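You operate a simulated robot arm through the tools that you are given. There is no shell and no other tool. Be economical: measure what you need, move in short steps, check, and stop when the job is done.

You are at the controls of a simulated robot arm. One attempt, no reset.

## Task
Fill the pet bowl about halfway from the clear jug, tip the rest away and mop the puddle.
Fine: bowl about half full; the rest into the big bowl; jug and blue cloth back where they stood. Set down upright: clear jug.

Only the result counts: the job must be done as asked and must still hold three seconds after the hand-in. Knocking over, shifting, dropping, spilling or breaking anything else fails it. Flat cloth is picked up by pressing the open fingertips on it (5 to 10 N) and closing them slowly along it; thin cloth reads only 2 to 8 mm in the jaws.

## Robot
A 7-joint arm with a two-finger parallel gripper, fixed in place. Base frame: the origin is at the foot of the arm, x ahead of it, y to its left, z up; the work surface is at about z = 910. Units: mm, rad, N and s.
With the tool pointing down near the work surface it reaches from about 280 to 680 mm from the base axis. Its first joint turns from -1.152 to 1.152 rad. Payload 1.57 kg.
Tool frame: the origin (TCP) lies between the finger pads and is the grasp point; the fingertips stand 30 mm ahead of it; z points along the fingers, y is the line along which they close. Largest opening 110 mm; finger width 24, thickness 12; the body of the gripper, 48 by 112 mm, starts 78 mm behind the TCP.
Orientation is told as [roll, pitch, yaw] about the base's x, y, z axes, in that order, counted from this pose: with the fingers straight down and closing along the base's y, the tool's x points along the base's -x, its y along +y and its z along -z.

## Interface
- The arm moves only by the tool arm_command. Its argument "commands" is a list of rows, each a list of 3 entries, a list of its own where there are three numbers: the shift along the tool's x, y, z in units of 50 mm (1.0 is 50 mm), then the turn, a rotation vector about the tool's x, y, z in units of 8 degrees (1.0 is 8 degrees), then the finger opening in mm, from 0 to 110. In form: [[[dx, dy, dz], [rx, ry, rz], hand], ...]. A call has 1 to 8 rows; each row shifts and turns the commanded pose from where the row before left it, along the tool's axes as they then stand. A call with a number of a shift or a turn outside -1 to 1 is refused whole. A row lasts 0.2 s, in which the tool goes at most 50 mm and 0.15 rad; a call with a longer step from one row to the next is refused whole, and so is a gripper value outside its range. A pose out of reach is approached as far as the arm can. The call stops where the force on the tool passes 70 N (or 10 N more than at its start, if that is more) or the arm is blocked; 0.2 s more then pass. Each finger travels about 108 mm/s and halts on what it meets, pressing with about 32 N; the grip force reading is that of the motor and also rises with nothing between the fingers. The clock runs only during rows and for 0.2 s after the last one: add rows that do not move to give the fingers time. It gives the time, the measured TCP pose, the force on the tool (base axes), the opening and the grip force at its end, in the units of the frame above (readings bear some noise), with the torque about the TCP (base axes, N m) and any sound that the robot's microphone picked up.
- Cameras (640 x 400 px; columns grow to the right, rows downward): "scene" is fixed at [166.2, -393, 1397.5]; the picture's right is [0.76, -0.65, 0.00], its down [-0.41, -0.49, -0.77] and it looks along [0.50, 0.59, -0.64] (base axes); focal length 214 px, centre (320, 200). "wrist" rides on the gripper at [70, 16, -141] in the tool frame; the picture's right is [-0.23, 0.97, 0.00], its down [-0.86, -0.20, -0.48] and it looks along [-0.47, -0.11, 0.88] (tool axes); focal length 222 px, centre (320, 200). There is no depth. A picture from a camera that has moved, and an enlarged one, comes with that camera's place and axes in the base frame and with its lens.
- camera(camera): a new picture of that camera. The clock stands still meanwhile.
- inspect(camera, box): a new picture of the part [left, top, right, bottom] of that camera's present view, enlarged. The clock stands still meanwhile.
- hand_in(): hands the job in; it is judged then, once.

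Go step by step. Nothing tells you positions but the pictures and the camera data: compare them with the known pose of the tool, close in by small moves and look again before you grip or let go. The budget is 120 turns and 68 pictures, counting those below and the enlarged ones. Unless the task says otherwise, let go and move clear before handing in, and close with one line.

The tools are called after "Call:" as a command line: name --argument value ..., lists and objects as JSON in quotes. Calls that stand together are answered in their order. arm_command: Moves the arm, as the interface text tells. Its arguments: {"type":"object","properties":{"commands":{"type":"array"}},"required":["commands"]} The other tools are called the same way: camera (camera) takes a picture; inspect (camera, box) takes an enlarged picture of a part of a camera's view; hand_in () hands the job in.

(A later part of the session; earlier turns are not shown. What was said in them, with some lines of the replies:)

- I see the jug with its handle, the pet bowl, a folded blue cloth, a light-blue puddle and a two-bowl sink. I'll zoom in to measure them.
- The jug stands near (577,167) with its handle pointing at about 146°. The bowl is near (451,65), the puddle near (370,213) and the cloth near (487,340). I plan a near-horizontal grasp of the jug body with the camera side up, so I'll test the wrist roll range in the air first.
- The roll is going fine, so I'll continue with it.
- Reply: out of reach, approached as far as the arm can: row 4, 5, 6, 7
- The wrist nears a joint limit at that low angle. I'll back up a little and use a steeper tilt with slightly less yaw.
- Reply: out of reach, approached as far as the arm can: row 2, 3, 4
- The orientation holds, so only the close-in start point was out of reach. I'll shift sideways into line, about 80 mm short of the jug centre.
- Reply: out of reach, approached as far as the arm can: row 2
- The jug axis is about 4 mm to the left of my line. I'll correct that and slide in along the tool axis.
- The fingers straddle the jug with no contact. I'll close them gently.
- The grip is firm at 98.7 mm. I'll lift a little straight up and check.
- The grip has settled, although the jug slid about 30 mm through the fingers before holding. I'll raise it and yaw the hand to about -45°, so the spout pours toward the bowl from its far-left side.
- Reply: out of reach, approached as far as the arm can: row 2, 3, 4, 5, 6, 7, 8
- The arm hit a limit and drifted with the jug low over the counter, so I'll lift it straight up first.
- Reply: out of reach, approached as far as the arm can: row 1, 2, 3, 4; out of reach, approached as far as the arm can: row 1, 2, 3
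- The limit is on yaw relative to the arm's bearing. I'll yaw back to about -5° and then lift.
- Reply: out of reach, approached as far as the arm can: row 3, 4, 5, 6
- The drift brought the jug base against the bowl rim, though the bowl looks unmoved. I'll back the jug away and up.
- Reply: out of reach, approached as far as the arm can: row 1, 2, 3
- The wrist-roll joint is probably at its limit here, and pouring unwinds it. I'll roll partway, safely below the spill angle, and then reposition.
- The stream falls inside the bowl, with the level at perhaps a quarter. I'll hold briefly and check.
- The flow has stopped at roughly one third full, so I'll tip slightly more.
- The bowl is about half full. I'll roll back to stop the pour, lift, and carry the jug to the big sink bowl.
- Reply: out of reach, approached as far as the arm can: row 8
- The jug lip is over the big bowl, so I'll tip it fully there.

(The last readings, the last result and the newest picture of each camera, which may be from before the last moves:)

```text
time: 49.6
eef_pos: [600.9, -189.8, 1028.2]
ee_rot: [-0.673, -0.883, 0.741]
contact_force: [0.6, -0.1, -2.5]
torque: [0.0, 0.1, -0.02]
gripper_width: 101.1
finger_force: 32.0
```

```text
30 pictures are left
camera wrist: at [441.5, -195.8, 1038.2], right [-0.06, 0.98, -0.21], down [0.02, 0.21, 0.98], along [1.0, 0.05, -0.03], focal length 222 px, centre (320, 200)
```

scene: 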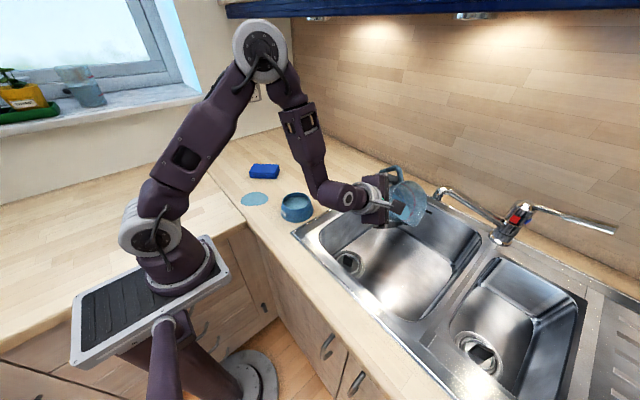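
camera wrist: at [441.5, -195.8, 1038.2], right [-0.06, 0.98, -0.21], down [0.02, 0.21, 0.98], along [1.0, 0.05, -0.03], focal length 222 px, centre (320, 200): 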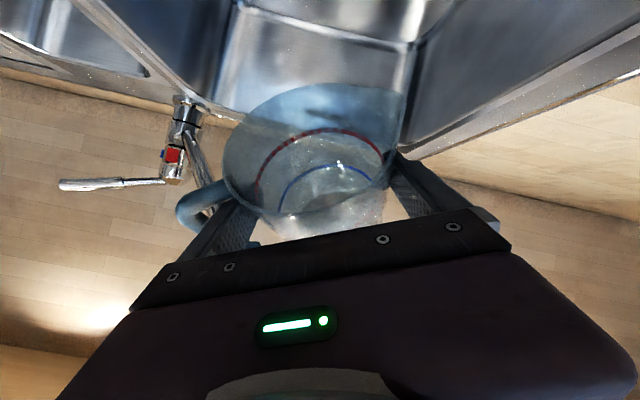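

The jug is empty. I'll roll back over the sink.

Call:
arm_command --commands '[[[0, 0, 0], [0, 0, -0.9], 80], [[0, 0, 0], [0, 0, -0.9], 80], [[0, 0, 0], [0, 0, -0.9], 80], [[0, 0, 0], [0, 0, -0.9], 80], [[0, 0, 0], [0, 0, -0.9], 80], [[0, 0, 0], [0, 0, -0.9], 80], [[0, 0, 0], [0, 0, -0.9], 80], [[0, 0, 0], [0, 0, -0.9], 80]]'

Call:
arm_command --commands '[[[0, 0, 0], [0, 0, -0.9], 80], [[0, 0, 0], [0, 0, -0.9], 80], [[0, 0, 0], [0, 0, -0.9], 80], [[0, 0, 0], [0, 0, -0.9], 80], [[0, 0, 0], [0, 0, -0.9], 80], [[0, 0, 0], [0, 0, -0.9], 80], [[0, 0, 0], [0, 0, -0.9], 80], [[0, 0, 0], [0, 0, 0], 80]]'

```text
time: 51.4
eef_pos: [600.7, -189.4, 1027.7]
ee_rot: [-1.051, -0.079, 1.464]
contact_force: [0.2, 0.2, -2.3]
torque: [-0.06, 0.05, -0.01]
gripper_width: 101.7
finger_force: 31.6
```

```text
time: 53.2
eef_pos: [599.7, -188.1, 1027.9]
ee_rot: [-0.889, 0.665, 1.972]
contact_force: [0.6, -0.3, -1.8]
torque: [-0.05, 0.02, -0.04]
gripper_width: 101.3
finger_force: 31.6
```

Call:
arm_command --commands '[[[0.334, -0.323, -0.263], [0, 0, 0], 80], [[0.334, -0.323, -0.263], [0, 0, 0], 80], [[0.334, -0.323, -0.263], [0, 0, 0], 80], [[0, 0, 0], [0, 0, 0], 80]]'

Call:
arm_command --commands '[[[-0.557, -0.488, -0.106], [0, 0, 0], 80], [[-0.557, -0.488, -0.106], [0, 0, 0], 80], [[-0.557, -0.488, -0.106], [0, 0, 0], 80], [[-0.557, -0.488, -0.106], [0, 0, 0], 80], [[-0.557, -0.488, -0.106], [0, 0, 0], 80], [[-0.557, -0.488, -0.106], [0, 0, 0], 80], [[-0.557, -0.488, -0.106], [0, 0, 0], 80], [[-0.557, -0.488, -0.106], [0, 0, 0], 80]]'

```text
time: 54.2
eef_pos: [600.2, -190.5, 1108.2]
ee_rot: [-0.891, 0.665, 1.971]
contact_force: [-0.8, 0.4, -1.8]
torque: [-0.03, 0.03, 0.01]
gripper_width: 101.4
finger_force: 31.3
```

```text
time: 56.0
eef_pos: [570.3, 109.3, 1111.9]
ee_rot: [-0.89, 0.663, 1.971]
contact_force: [0.4, 0.6, -0.8]
torque: [-0.06, 0.05, -0.01]
gripper_width: 101.5
finger_force: 31.9
```

Call:
arm_command --commands '[[[0, 0, 0], [0.62, -0.611, -0.496], 80], [[0, 0, 0], [0.62, -0.611, -0.496], 80], [[0, 0, 0], [0.62, -0.611, -0.496], 80], [[0, 0, 0], [0.62, -0.611, -0.496], 80], [[0, 0, 0], [0.62, -0.611, -0.496], 80], [[0, 0, 0], [0.62, -0.611, -0.496], 80], [[0, 0, 0], [0, 0, 0], 80]]'

Call:
arm_command --commands '[[[0, 0, 0], [0, 0, -0.9], 80], [[0, 0, 0], [0, 0, -0.9], 80], [[0, 0, 0], [0, 0, -0.9], 80], [[0, 0, 0], [0, 0, -0.9], 80], [[0, 0, 0], [0, 0, -0.9], 80], [[0, 0, 0], [0, 0, -0.9], 80], [[0, 0, 0], [0, 0, 0], 80]]'

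```text
time: 57.6
eef_pos: [572.1, 108.0, 1112.3]
ee_rot: [-0.894, 0.665, 2.81]
contact_force: [0.0, -0.2, -2.4]
torque: [-0.03, 0.02, -0.02]
gripper_width: 101.1
finger_force: 32.0
```

```text
time: 59.2
eef_pos: [571.3, 107.3, 1110.9]
ee_rot: [-0.046, 1.054, -2.419]
contact_force: [0.2, 0.9, -1.6]
torque: [-0.02, -0.01, 0.03]
gripper_width: 101.1
finger_force: 32.0
```

Call:
arm_command --commands '[[[0, 0, 0], [0, 0, -0.19], 80], [[-0.265, -0.196, 0.352], [0, 0, 0], 80], [[-0.265, -0.196, 0.352], [0, 0, 0], 80], [[-0.265, -0.196, 0.352], [0, 0, 0], 80], [[-0.265, -0.196, 0.352], [0, 0, 0], 80], [[0, 0, 0], [0, 0, 0], 80]]'

Call:
camera --camera "wrist"

Call:
inspect --camera "scene" --box '[240, 130, 360, 230]'

```text
time: 60.6
eef_pos: [568.8, 162.0, 1032.1]
ee_rot: [-0.002, 1.054, -2.366]
contact_force: [0.0, -0.8, -0.7]
torque: [-0.06, 0.0, -0.01]
gripper_width: 100.9
finger_force: 31.6
```

```text
29 pictures are left
camera wrist: at [516.2, 88.2, 1161.9], right [0.6, -0.77, -0.2], down [-0.74, -0.44, -0.51], along [0.3, 0.45, -0.84], focal length 222 px, centre (320, 200)
```

wrist: 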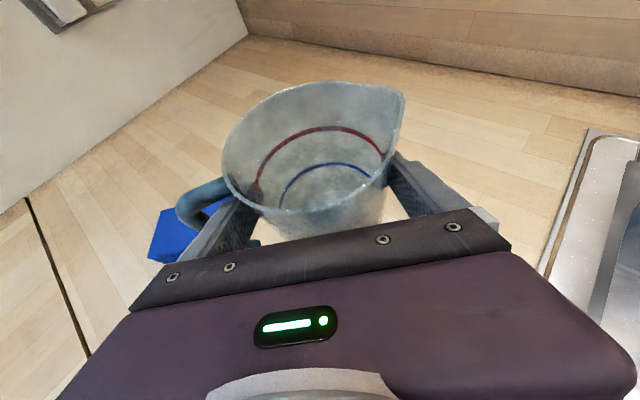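

```text
4.00 times, centred on (300, 180) of scene
camera zoom: at [166.2, -393.0, 1397.5], right [0.76, -0.65, 0.0], down [-0.41, -0.49, -0.77], along [0.5, 0.59, -0.64], focal length 858 px, centre (400, 280)
```

zoom: 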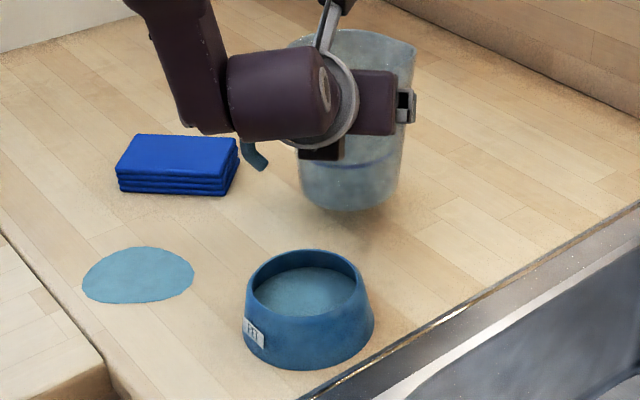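

The jug is about 30 mm above its spot. I'll lower it and then feel for the counter.

Call:
arm_command --commands '[[[-0.217, 0.03, 0.124], [0, 0, 0], 80], [[-0.217, 0, 0.1], [0, 0, 0], 80], [[0, 0, 0], [0, 0, 0], 80]]'

Call:
arm_command --commands '[[[-0.035, 0, 0.02], [0, 0, 0], 80], [[0, 0, 0], [0, 0, 0], 80]]'

Call:
inspect --camera "scene" --box '[240, 130, 360, 230]'

```text
time: 61.4
eef_pos: [568.8, 159.6, 1006.5]
ee_rot: [-0.003, 1.055, -2.369]
contact_force: [-0.2, -0.3, -1.1]
torque: [-0.06, -0.04, 0.03]
gripper_width: 101.2
finger_force: 32.2
```

```text
time: 62.0
eef_pos: [570.2, 158.7, 1004.8]
ee_rot: [-0.003, 1.057, -2.367]
contact_force: [-3.0, -1.4, 9.3]
torque: [-0.15, 0.45, 0.03]
gripper_width: 101.0
finger_force: 31.7
```

```text
4.00 times, centred on (300, 180) of scene
camera zoom: at [166.0, -393.1, 1397.5], right [0.76, -0.65, 0.0], down [-0.41, -0.49, -0.77], along [0.5, 0.59, -0.64], focal length 858 px, centre (400, 280)
```

zoom: 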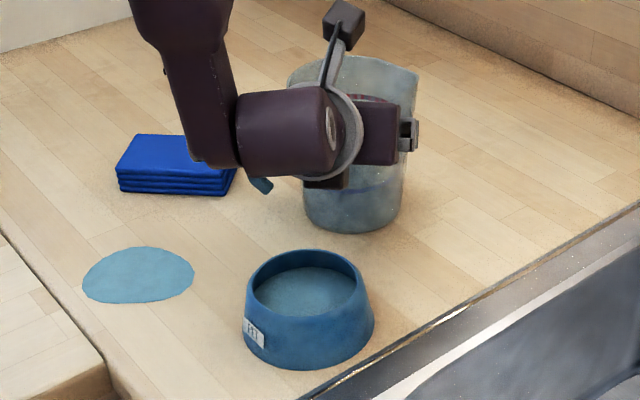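

The jug is touching down within a few mm of its original spot. I'll open the fingers slowly.

Call:
arm_command --commands '[[[0, 0, 0], [0, 0, 0], 101], [[0, 0, 0], [0, 0, 0], 103], [[0, 0, 0], [0, 0, 0], 106], [[0, 0, 0], [0, 0, 0], 110], [[0, 0, 0], [0, 0, 0], 110], [[0, 0, 0], [0, 0, 0], 110]]'

Call:
inspect --camera "wrist" --box '[180, 50, 420, 250]'

Call:
inspect --camera "scene" --box '[240, 130, 360, 230]'

```text
time: 63.4
eef_pos: [568.8, 159.0, 1004.5]
ee_rot: [-0.004, 1.056, -2.368]
contact_force: [0.2, 0.0, 0.5]
torque: [-0.02, -0.01, 0.01]
gripper_width: 110.0
finger_force: 0.0
```

```text
2.00 times, centred on (300, 150) of wrist
camera zoom: at [517.3, 86.2, 1135.6], right [0.6, -0.77, -0.2], down [-0.74, -0.44, -0.51], along [0.3, 0.45, -0.84], focal length 444 px, centre (360, 300)
```

zoom: 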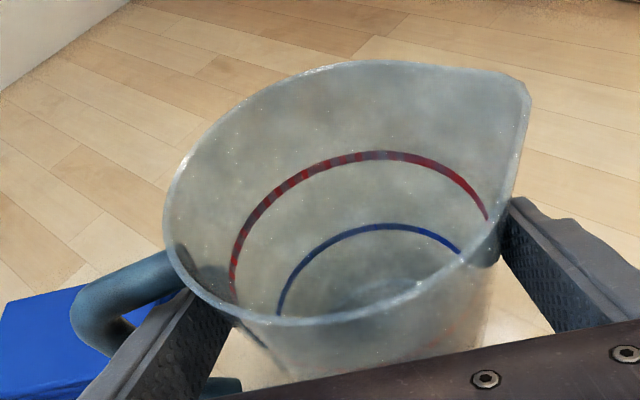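

```text
4.00 times, centred on (300, 180) of scene
camera zoom: at [166.2, -393.0, 1397.5], right [0.76, -0.65, 0.0], down [-0.41, -0.49, -0.77], along [0.5, 0.59, -0.64], focal length 858 px, centre (400, 280)
```

zoom: 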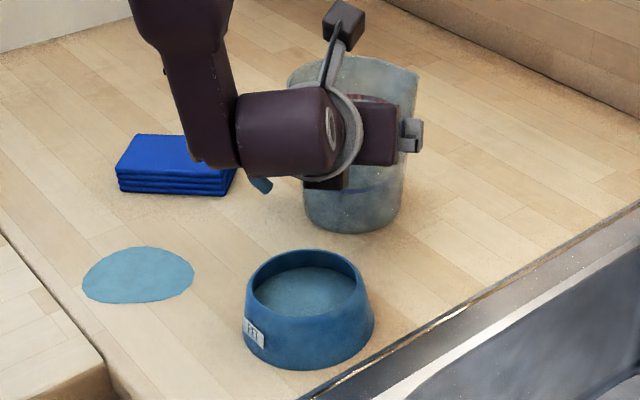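

Call:
arm_command --commands '[[[0, 0, -0.15], [0, 0, 0], 110], [[0, 0, -0.3], [0, 0, 0], 110], [[0, 0, -0.4], [0, 0, 0], 110], [[0, 0, -0.4], [0, 0, 0], 110], [[0, 0, -0.4], [0, 0, 0], 110], [[0.3, 0, 0], [0, 0, 0], 110], [[0.5, 0, 0], [0, 0, 0], 110], [[0.5, 0, 0], [0, 0, 0], 110]]'

Call:
camera --camera "wrist"

Call:
inspect --camera "scene" --box '[220, 110, 380, 230]'

```text
time: 65.2
eef_pos: [546.2, 131.2, 1102.7]
ee_rot: [-0.003, 1.056, -2.368]
contact_force: [0.3, 0.2, -0.7]
torque: [0.0, -0.02, 0.0]
gripper_width: 110.1
finger_force: 0.1
out of reach, approached as far as the arm can: row 5
```

```text
24 pictures are left
camera wrist: at [493.2, 57.9, 1233.9], right [0.6, -0.77, -0.2], down [-0.74, -0.44, -0.51], along [0.3, 0.45, -0.84], focal length 222 px, centre (320, 200)
```

wrist: 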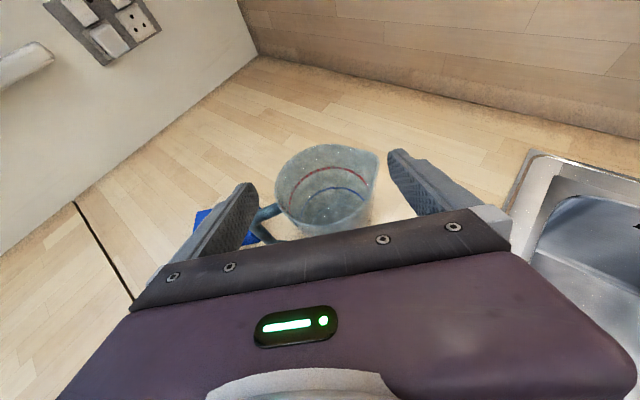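

```text
3.33 times, centred on (300, 170) of scene
camera zoom: at [166.2, -393.0, 1397.5], right [0.76, -0.65, 0.0], down [-0.41, -0.49, -0.77], along [0.5, 0.59, -0.64], focal length 715 px, centre (387, 300)
```

zoom: 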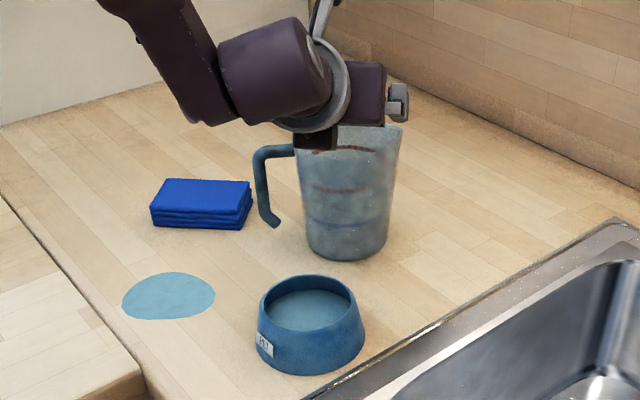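

The jug is back upright in place. Next is the cloth: I'll raise the hand and turn it to point down.

Call:
arm_command --commands '[[[0.7, 0, -0.4], [0, 0, 0], 110], [[0.7, 0, -0.4], [0, 0, 0], 110], [[0, 0, 0], [0, -1, 0.3], 110], [[0, 0, 0], [0, -1, 0], 110], [[0, 0, 0], [0, -1, 0], 110], [[0, 0, 0], [0, -1, 0], 110], [[0, 0, 0], [0, -1, 0], 110], [[0, 0, 0], [0, -1, 0], 110]]'

Call:
arm_command --commands '[[[0, 0, 0], [0, -1, 0], 110], [[0, 0, 0], [0, -0.57, 0], 110], [[0, 0, 0], [0, 0, 1], 110], [[0, 0, 0], [0, 0, 1], 110], [[0, 0, 0], [0, 0, 1], 110], [[0, 0, 0], [0, 0, 1], 110], [[0, 0, 0], [0, 0, 1], 110], [[0, 0, 0], [0, 0, 1], 110]]'

```text
time: 67.0
eef_pos: [544.7, 131.0, 1183.1]
ee_rot: [-0.037, 0.216, -2.396]
contact_force: [-0.7, 0.5, 0.0]
torque: [0.0, -0.02, -0.03]
gripper_width: 110.0
finger_force: 0.0
```

```text
time: 68.8
eef_pos: [544.8, 130.1, 1184.1]
ee_rot: [-0.023, -0.027, 3.054]
contact_force: [0.0, -0.9, -0.3]
torque: [-0.01, -0.03, -0.01]
gripper_width: 109.9
finger_force: 0.0
```

Call:
arm_command --commands '[[[0, 0, 0], [-0.165, 0.193, 0.9], 110], [[0, 0, 0], [0, 0, 1], 110], [[0, 0, 0], [0, 0, 1], 110], [[0, 0, 0], [0, 0, 1], 110], [[0, 0, 0], [0, 0, 1], 110], [[0, 0, 0], [0, 0, 0.2], 110]]'

Call:
arm_command --commands '[[[-0.766, -0.417, 0], [0, 0, 0], 110], [[-0.766, -0.417, 0], [0, 0, 0], 110], [[-0.766, -0.417, 0], [0, 0, 0], 110], [[-0.766, -0.417, 0], [0, 0, 0], 110], [[-0.766, -0.417, 0], [0, 0, 0], 110], [[0, 0, 0], [0, 0, 0], 110]]'

Call:
camera --camera "wrist"

```text
time: 70.2
eef_pos: [545.1, 131.4, 1183.9]
ee_rot: [0.004, 0.0, 2.343]
contact_force: [-0.5, -0.3, -1.0]
torque: [-0.01, 0.0, 0.02]
gripper_width: 110.0
finger_force: 0.1
```

```text
time: 71.6
eef_pos: [484.2, 340.2, 1183.1]
ee_rot: [0.004, 0.0, 2.346]
contact_force: [0.1, 0.1, -1.0]
torque: [-0.01, -0.03, 0.02]
gripper_width: 110.0
finger_force: 0.0
```

```text
22 pictures are left
camera wrist: at [521.8, 279.9, 1324.6], right [-0.85, -0.52, 0.01], down [-0.45, 0.75, 0.48], along [-0.25, 0.41, -0.88], focal length 222 px, centre (320, 200)
```

wrist: 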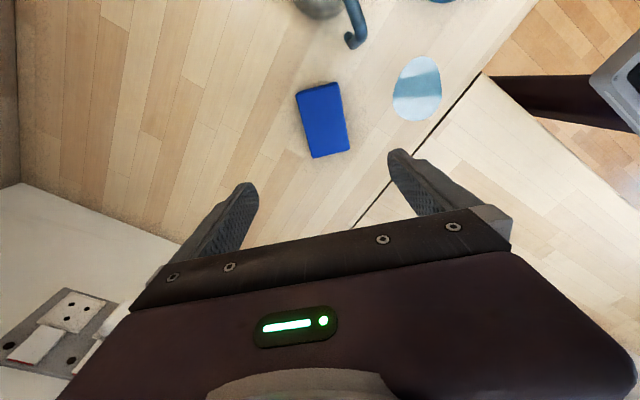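

The folded cloth is about 109×72 mm, centred near (483,335), and its short axis lines up with my closing axis. I'll descend over it.

Call:
arm_command --commands '[[[0.012, 0.017, 0.73], [0, 0, 0], 110], [[0.012, 0.017, 0.73], [0, 0, 0], 110], [[0.012, 0.017, 0.73], [0, 0, 0], 110], [[0.012, 0.017, 0.73], [0, 0, 0], 110], [[0.012, 0.017, 0.73], [0, 0, 0], 110], [[0, 0, 0], [0, 0, 0], 110]]'

Call:
camera --camera "wrist"

```text
time: 73.0
eef_pos: [485.1, 334.6, 1000.7]
ee_rot: [0.004, -0.004, 2.345]
contact_force: [0.7, 0.4, 0.3]
torque: [-0.05, -0.03, 0.01]
gripper_width: 109.8
finger_force: 0.1
```

```text
21 pictures are left
camera wrist: at [521.6, 274.8, 1141.8], right [-0.85, -0.52, 0.0], down [-0.45, 0.75, 0.48], along [-0.25, 0.41, -0.88], focal length 222 px, centre (320, 200)
```

wrist: 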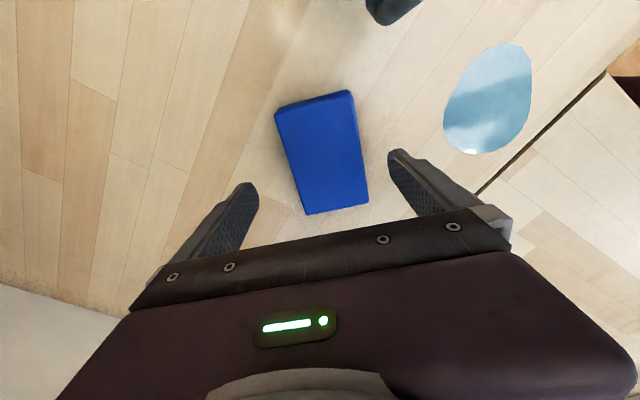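

Call:
arm_command --commands '[[[-0.06, 0.12, 0.2], [0, 0, 0], 110], [[0, 0, 0.3], [0, 0, 0], 110], [[0, 0, 0.3], [0, 0, 0], 110], [[0, 0, 0.25], [0, 0, 0], 110], [[0, 0, 0], [0, 0, 0], 110]]'

Call:
camera --camera "wrist"

```text
time: 74.2
eef_pos: [478.7, 332.7, 948.7]
ee_rot: [0.004, -0.003, 2.346]
contact_force: [-0.4, 0.2, -0.7]
torque: [0.0, -0.01, -0.02]
gripper_width: 110.2
finger_force: 0.1
```

```text
20 pictures are left
camera wrist: at [515.2, 272.5, 1089.6], right [-0.86, -0.52, 0.0], down [-0.45, 0.75, 0.48], along [-0.25, 0.41, -0.88], focal length 222 px, centre (320, 200)
```

wrist: 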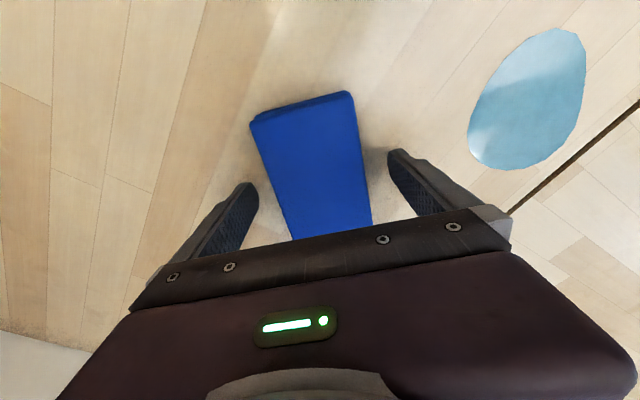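

The fingers straddle the cloth. I'll go 4 mm lower and close slowly.

Call:
arm_command --commands '[[[0, 0, 0.08], [0, 0, 0], 100], [[0, 0, 0], [0, 0, 0], 90], [[0, 0, 0], [0, 0, 0], 80], [[0, 0, 0], [0, 0, 0], 72], [[0, 0, 0], [0, 0, 0], 66], [[0, 0, 0], [0, 0, 0], 60], [[0, 0, 0], [0, 0, 0], 55], [[0, 0, 0], [0, 0, 0], 50]]'

Call:
camera --camera "wrist"

```text
time: 76.0
eef_pos: [477.9, 333.1, 944.0]
ee_rot: [0.004, -0.001, 2.346]
contact_force: [0.0, -0.3, 0.7]
torque: [0.03, 0.01, -0.01]
gripper_width: 68.8
finger_force: 32.5
```

```text
19 pictures are left
camera wrist: at [515.3, 272.3, 1085.9], right [-0.86, -0.52, 0.0], down [-0.45, 0.75, 0.48], along [-0.25, 0.41, -0.88], focal length 222 px, centre (320, 200)
```

wrist: 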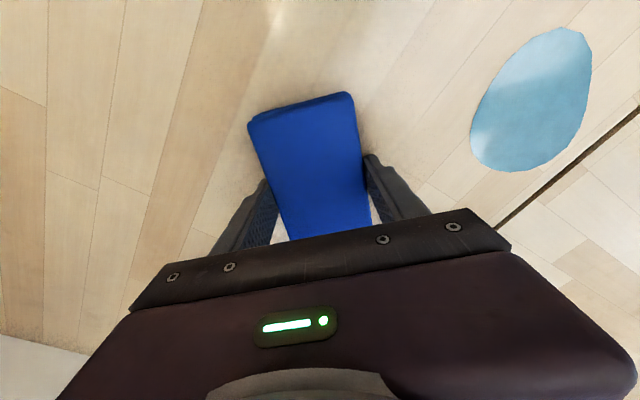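

The cloth is gripped at 69 mm. I'll lift it and carry it to the upper-left edge of the puddle.

Call:
arm_command --commands '[[[0, 0, -0.4], [0, 0, 0], 50], [[0, 0, -0.4], [0, 0, 0], 50], [[0.06, 0.5, 0], [0, 0, 0], 50], [[0.06, 0.5, 0], [0, 0, 0], 50], [[0.06, 0.5, 0], [0, 0, 0], 50], [[0.06, 0.5, 0], [0, 0, 0], 50], [[0, 0, 0], [0, 0, 0], 50]]'

Call:
inspect --camera "scene" --box '[220, 110, 380, 230]'

Call:
camera --camera "wrist"

```text
time: 77.6
eef_pos: [416.5, 254.7, 985.4]
ee_rot: [0.004, -0.003, 2.345]
contact_force: [0.4, 0.4, 0.3]
torque: [0.01, 0.0, 0.0]
gripper_width: 69.0
finger_force: 32.3
```

```text
3.33 times, centred on (300, 170) of scene
camera zoom: at [166.2, -393.0, 1397.5], right [0.76, -0.65, 0.0], down [-0.41, -0.49, -0.77], along [0.5, 0.59, -0.64], focal length 715 px, centre (387, 300)
```

zoom: 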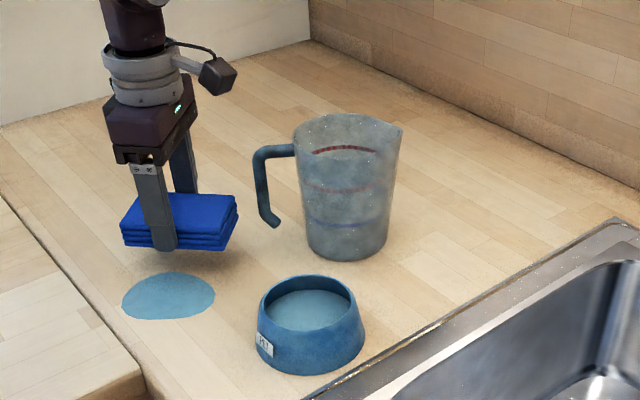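

```text
17 pictures are left
camera wrist: at [452.4, 194.3, 1126.4], right [-0.85, -0.52, 0.0], down [-0.45, 0.75, 0.48], along [-0.25, 0.41, -0.88], focal length 222 px, centre (320, 200)
```

wrist: 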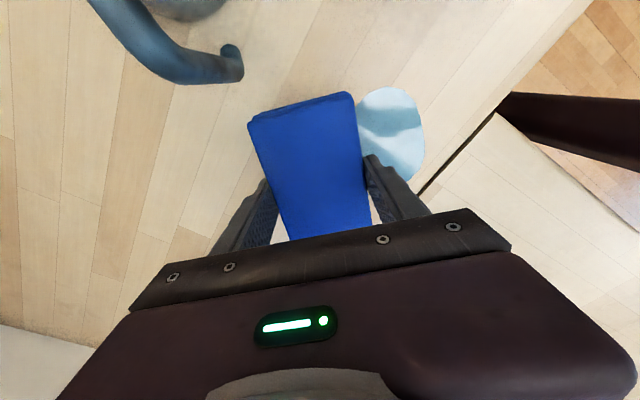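

Call:
arm_command --commands '[[[0, 0, 0.4], [0, 0, 0], 50], [[0, 0, 0.38], [0, 0, 0], 50], [[0, 0, 0.04], [0, 0, 0], 50], [[0, 0, 0.04], [0, 0, 0], 50]]'

```text
time: 78.6
eef_pos: [416.0, 255.2, 943.0]
ee_rot: [0.0, -0.003, 2.344]
contact_force: [-3.6, -4.0, 42.8]
torque: [-0.2, 0.24, 0.08]
gripper_width: 69.2
finger_force: 32.1
```

The press is too hard, so I'll ease off by 1.5 mm.

Call:
arm_command --commands '[[[0, 0, -0.03], [0, 0, 0], 50], [[0, 0, 0], [0, 0, 0], 50]]'

```text
time: 79.2
eef_pos: [415.4, 254.7, 943.2]
ee_rot: [0.001, 0.0, 2.348]
contact_force: [2.8, 3.1, 20.2]
torque: [0.37, -0.28, -0.06]
gripper_width: 69.1
finger_force: 31.9
```

Call:
arm_command --commands '[[[0, 0, -0.02], [0, 0, 0], 50], [[0, 0.3, 0], [0, 0, 0], 50], [[0, 0.3, 0], [0, 0, 0], 50], [[0, 0, 0], [0, 0, 0], 50]]'

Call:
camera --camera "scene"

```text
time: 80.2
eef_pos: [393.3, 234.0, 944.3]
ee_rot: [0.004, -0.002, 2.345]
contact_force: [0.5, -0.7, -1.0]
torque: [0.03, 0.02, 0.02]
gripper_width: 68.9
finger_force: 31.7
```

```text
16 pictures are left
```

scene: 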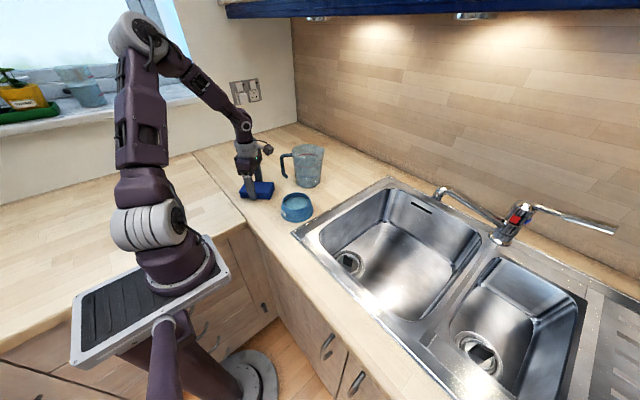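

Call:
arm_command --commands '[[[0, 0.1, 0.018], [0, 0, 0], 50], [[0, 0.3, 0], [0, 0, 0], 50], [[0, 0.3, 0], [0, 0, 0], 50], [[0, 0, 0], [0, 0, 0], 50]]'

Call:
arm_command --commands '[[[0, 0.3, 0], [0, 0, 0], 50], [[0, 0.3, 0], [0, 0, 0], 50], [[0, 0.2, 0], [0, 0, 0], 50], [[0, 0, 0], [0, 0, 0], 50]]'

Call:
inspect --camera "scene" --box '[200, 130, 340, 230]'

```text
time: 81.2
eef_pos: [367.6, 210.0, 943.6]
ee_rot: [0.003, -0.002, 2.346]
contact_force: [0.5, 1.2, 4.3]
torque: [0.12, -0.23, 0.07]
gripper_width: 68.9
finger_force: 31.6
```

```text
time: 82.2
eef_pos: [340.2, 181.3, 944.3]
ee_rot: [0.002, 0.0, 2.345]
contact_force: [-0.2, 0.1, -0.2]
torque: [-0.01, -0.01, 0.01]
gripper_width: 69.0
finger_force: 32.3
```

```text
4.00 times, centred on (270, 180) of scene
camera zoom: at [166.2, -393.0, 1397.5], right [0.76, -0.65, 0.0], down [-0.41, -0.49, -0.77], along [0.5, 0.59, -0.64], focal length 858 px, centre (520, 280)
```

zoom: 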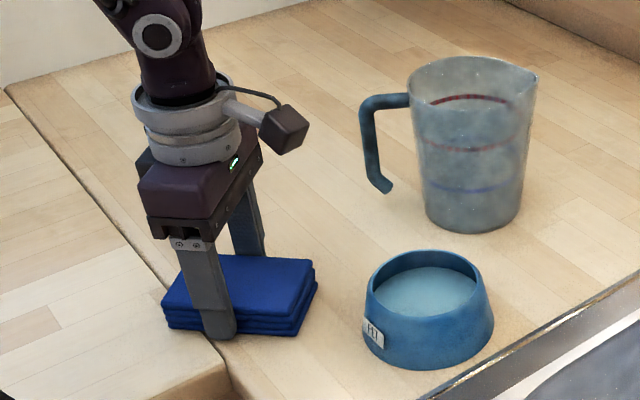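

Most of the puddle seems to have gone. I'll sweep back with light contact.

Call:
arm_command --commands '[[[0, 0, 0.025], [0, 0, 0], 50], [[0, -0.3, 0], [0, 0, 0], 50], [[0, -0.3, 0], [0, 0, 0], 50], [[0, -0.3, 0], [0, 0, 0], 50], [[0, 0, 0], [0, 0, 0], 50]]'

Call:
arm_command --commands '[[[0, -0.3, 0.015], [0, 0, 0], 50], [[0, -0.3, 0], [0, 0, 0], 50], [[0, -0.3, 0], [0, 0, 0], 50], [[0, -0.3, 0], [0, 0, 0], 50], [[0, 0, 0], [0, 0, 0], 50]]'

Call:
arm_command --commands '[[[0, 0, -0.4], [0, 0, 0], 50], [[0, 0, -0.4], [0, 0, 0], 50], [[0, 0, 0], [0, 0, 0], 50]]'

Call:
inspect --camera "scene" --box '[200, 130, 340, 230]'

Call:
camera --camera "wrist"

```text
time: 83.4
eef_pos: [371.3, 212.4, 943.4]
ee_rot: [0.002, 0.0, 2.343]
contact_force: [-11.5, -10.1, 34.4]
torque: [-0.1, 0.35, 0.01]
gripper_width: 68.9
finger_force: 32.0
```

```text
time: 84.6
eef_pos: [413.5, 252.9, 941.0]
ee_rot: [0.003, -0.001, 2.344]
contact_force: [-10.7, -11.5, 30.4]
torque: [-0.22, 0.29, 0.01]
gripper_width: 68.8
finger_force: 31.7
```

```text
time: 85.4
eef_pos: [415.3, 253.3, 981.2]
ee_rot: [0.002, 0.0, 2.345]
contact_force: [0.2, -0.6, -0.2]
torque: [-0.03, 0.0, 0.01]
gripper_width: 68.8
finger_force: 31.9
```

```text
4.00 times, centred on (270, 180) of scene
camera zoom: at [166.2, -393.0, 1397.5], right [0.76, -0.65, 0.0], down [-0.41, -0.49, -0.77], along [0.5, 0.59, -0.64], focal length 858 px, centre (520, 280)
```

zoom: 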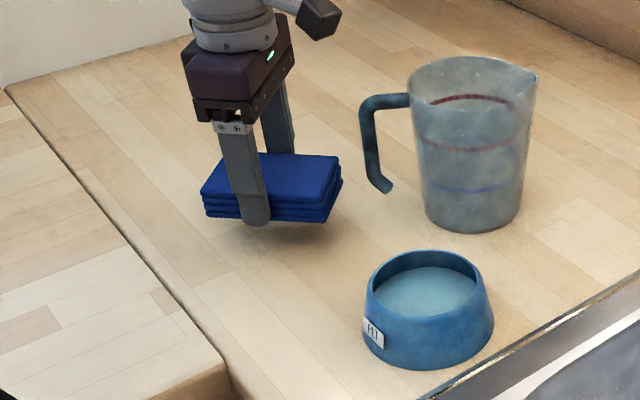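

```text
13 pictures are left
camera wrist: at [452.5, 193.4, 1122.4], right [-0.86, -0.52, 0.0], down [-0.45, 0.75, 0.48], along [-0.25, 0.41, -0.88], focal length 222 px, centre (320, 200)
```

wrist: 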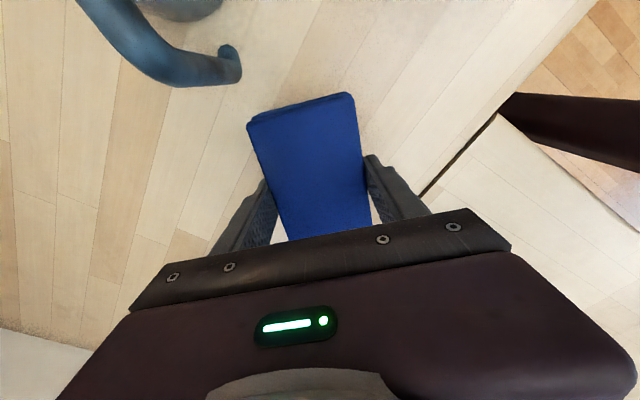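

The puddle is gone. I'll return the cloth to its original spot.

Call:
arm_command --commands '[[[-0.0625, -0.505, 0], [0, 0, 0], 50], [[-0.0625, -0.505, 0], [0, 0, 0], 50], [[-0.0625, -0.505, 0], [0, 0, 0], 50], [[-0.0625, -0.505, 0], [0, 0, 0], 50], [[0, 0, 0.35], [0, 0, 0], 50], [[0, 0, 0.3], [0, 0, 0], 50], [[0, 0, 0], [0, 0, 0], 50]]'

Call:
arm_command --commands '[[[0, 0, 0.04], [0, 0, 0], 50], [[0, 0, 0], [0, 0, 0], 50]]'

```text
time: 87.0
eef_pos: [478.1, 334.1, 948.4]
ee_rot: [0.003, -0.001, 2.343]
contact_force: [-0.6, 0.8, -1.0]
torque: [-0.01, -0.04, -0.01]
gripper_width: 68.8
finger_force: 31.7
```

```text
time: 87.6
eef_pos: [478.0, 333.2, 946.1]
ee_rot: [0.003, -0.001, 2.344]
contact_force: [0.0, 0.3, -1.4]
torque: [-0.02, -0.03, -0.01]
gripper_width: 69.0
finger_force: 31.3
```

Call:
arm_command --commands '[[[0, 0, 0.04], [0, 0, 0], 50], [[0, 0, 0], [0, 0, 0], 50]]'

Call:
arm_command --commands '[[[0, 0, 0], [0, 0, 0], 72], [[0, 0, 0], [0, 0, 0], 82], [[0, 0, 0], [0, 0, 0], 95], [[0, 0, 0], [0, 0, 0], 110], [[0, 0, 0], [0, 0, 0], 110], [[0, 0, -0.4], [0, 0, 0], 110], [[0, 0, -0.8], [0, 0, 0], 110], [[0, 0, -0.9], [0, 0, 0], 110]]'

Call:
arm_command --commands '[[[0, 0, -0.9], [0, 0, 0], 110], [[0, 0, -0.9], [0, 0, 0], 110], [[0, 0, -0.9], [0, 0, 0], 110], [[0, 0, 0], [0, 0, 0], 110]]'

Call:
inspect --camera "scene" --box '[220, 130, 380, 230]'

Call:
camera --camera "scene"

```text
time: 88.2
eef_pos: [476.7, 333.5, 944.0]
ee_rot: [0.004, -0.003, 2.344]
contact_force: [-0.1, 1.0, -0.2]
torque: [0.0, 0.01, 0.0]
gripper_width: 68.7
finger_force: 31.3
```

```text
time: 90.0
eef_pos: [478.7, 333.9, 1050.0]
ee_rot: [0.003, -0.002, 2.345]
contact_force: [0.2, -0.4, -0.2]
torque: [-0.01, 0.01, 0.02]
gripper_width: 109.9
finger_force: 0.2
```

```text
time: 91.0
eef_pos: [479.9, 332.5, 1184.1]
ee_rot: [0.003, 0.0, 2.344]
contact_force: [-0.7, 0.0, 0.1]
torque: [-0.01, 0.02, 0.01]
gripper_width: 110.1
finger_force: 0.1
```

```text
4.00 times, centred on (300, 180) of scene
camera zoom: at [166.2, -393.0, 1397.5], right [0.76, -0.65, 0.0], down [-0.41, -0.49, -0.77], along [0.5, 0.59, -0.64], focal length 858 px, centre (400, 280)
```

zoom: 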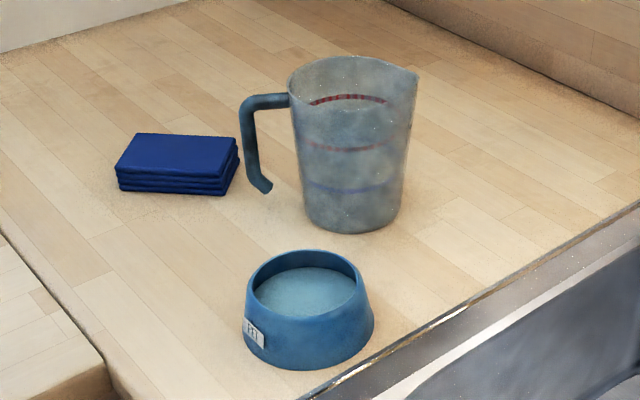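

```text
11 pictures are left
```

scene: 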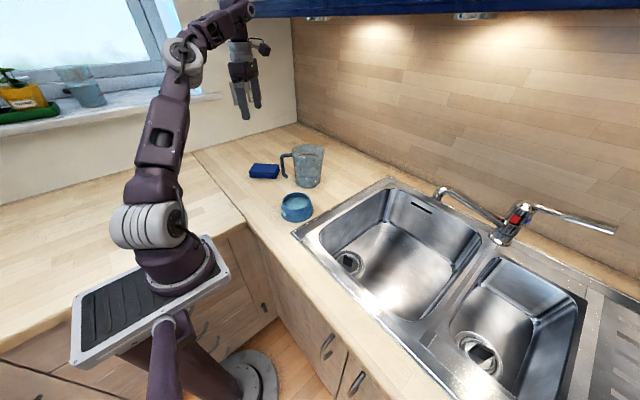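

The jug and cloth stand where they started, the bowl is about half full, the puddle is gone and the hand is clear. I'm handing in.

Call:
hand_in

```text
The job is handed in.
```

I filled the pet bowl to about half, emptied the rest of the jug into the big sink bowl and mopped up the puddle. The jug stands upright within a few mm of where it was, and the cloth is back on its spot. While I was getting into position to pour, the jug's base touched the bowl's rim once. The pictures show no shift in the bowl.
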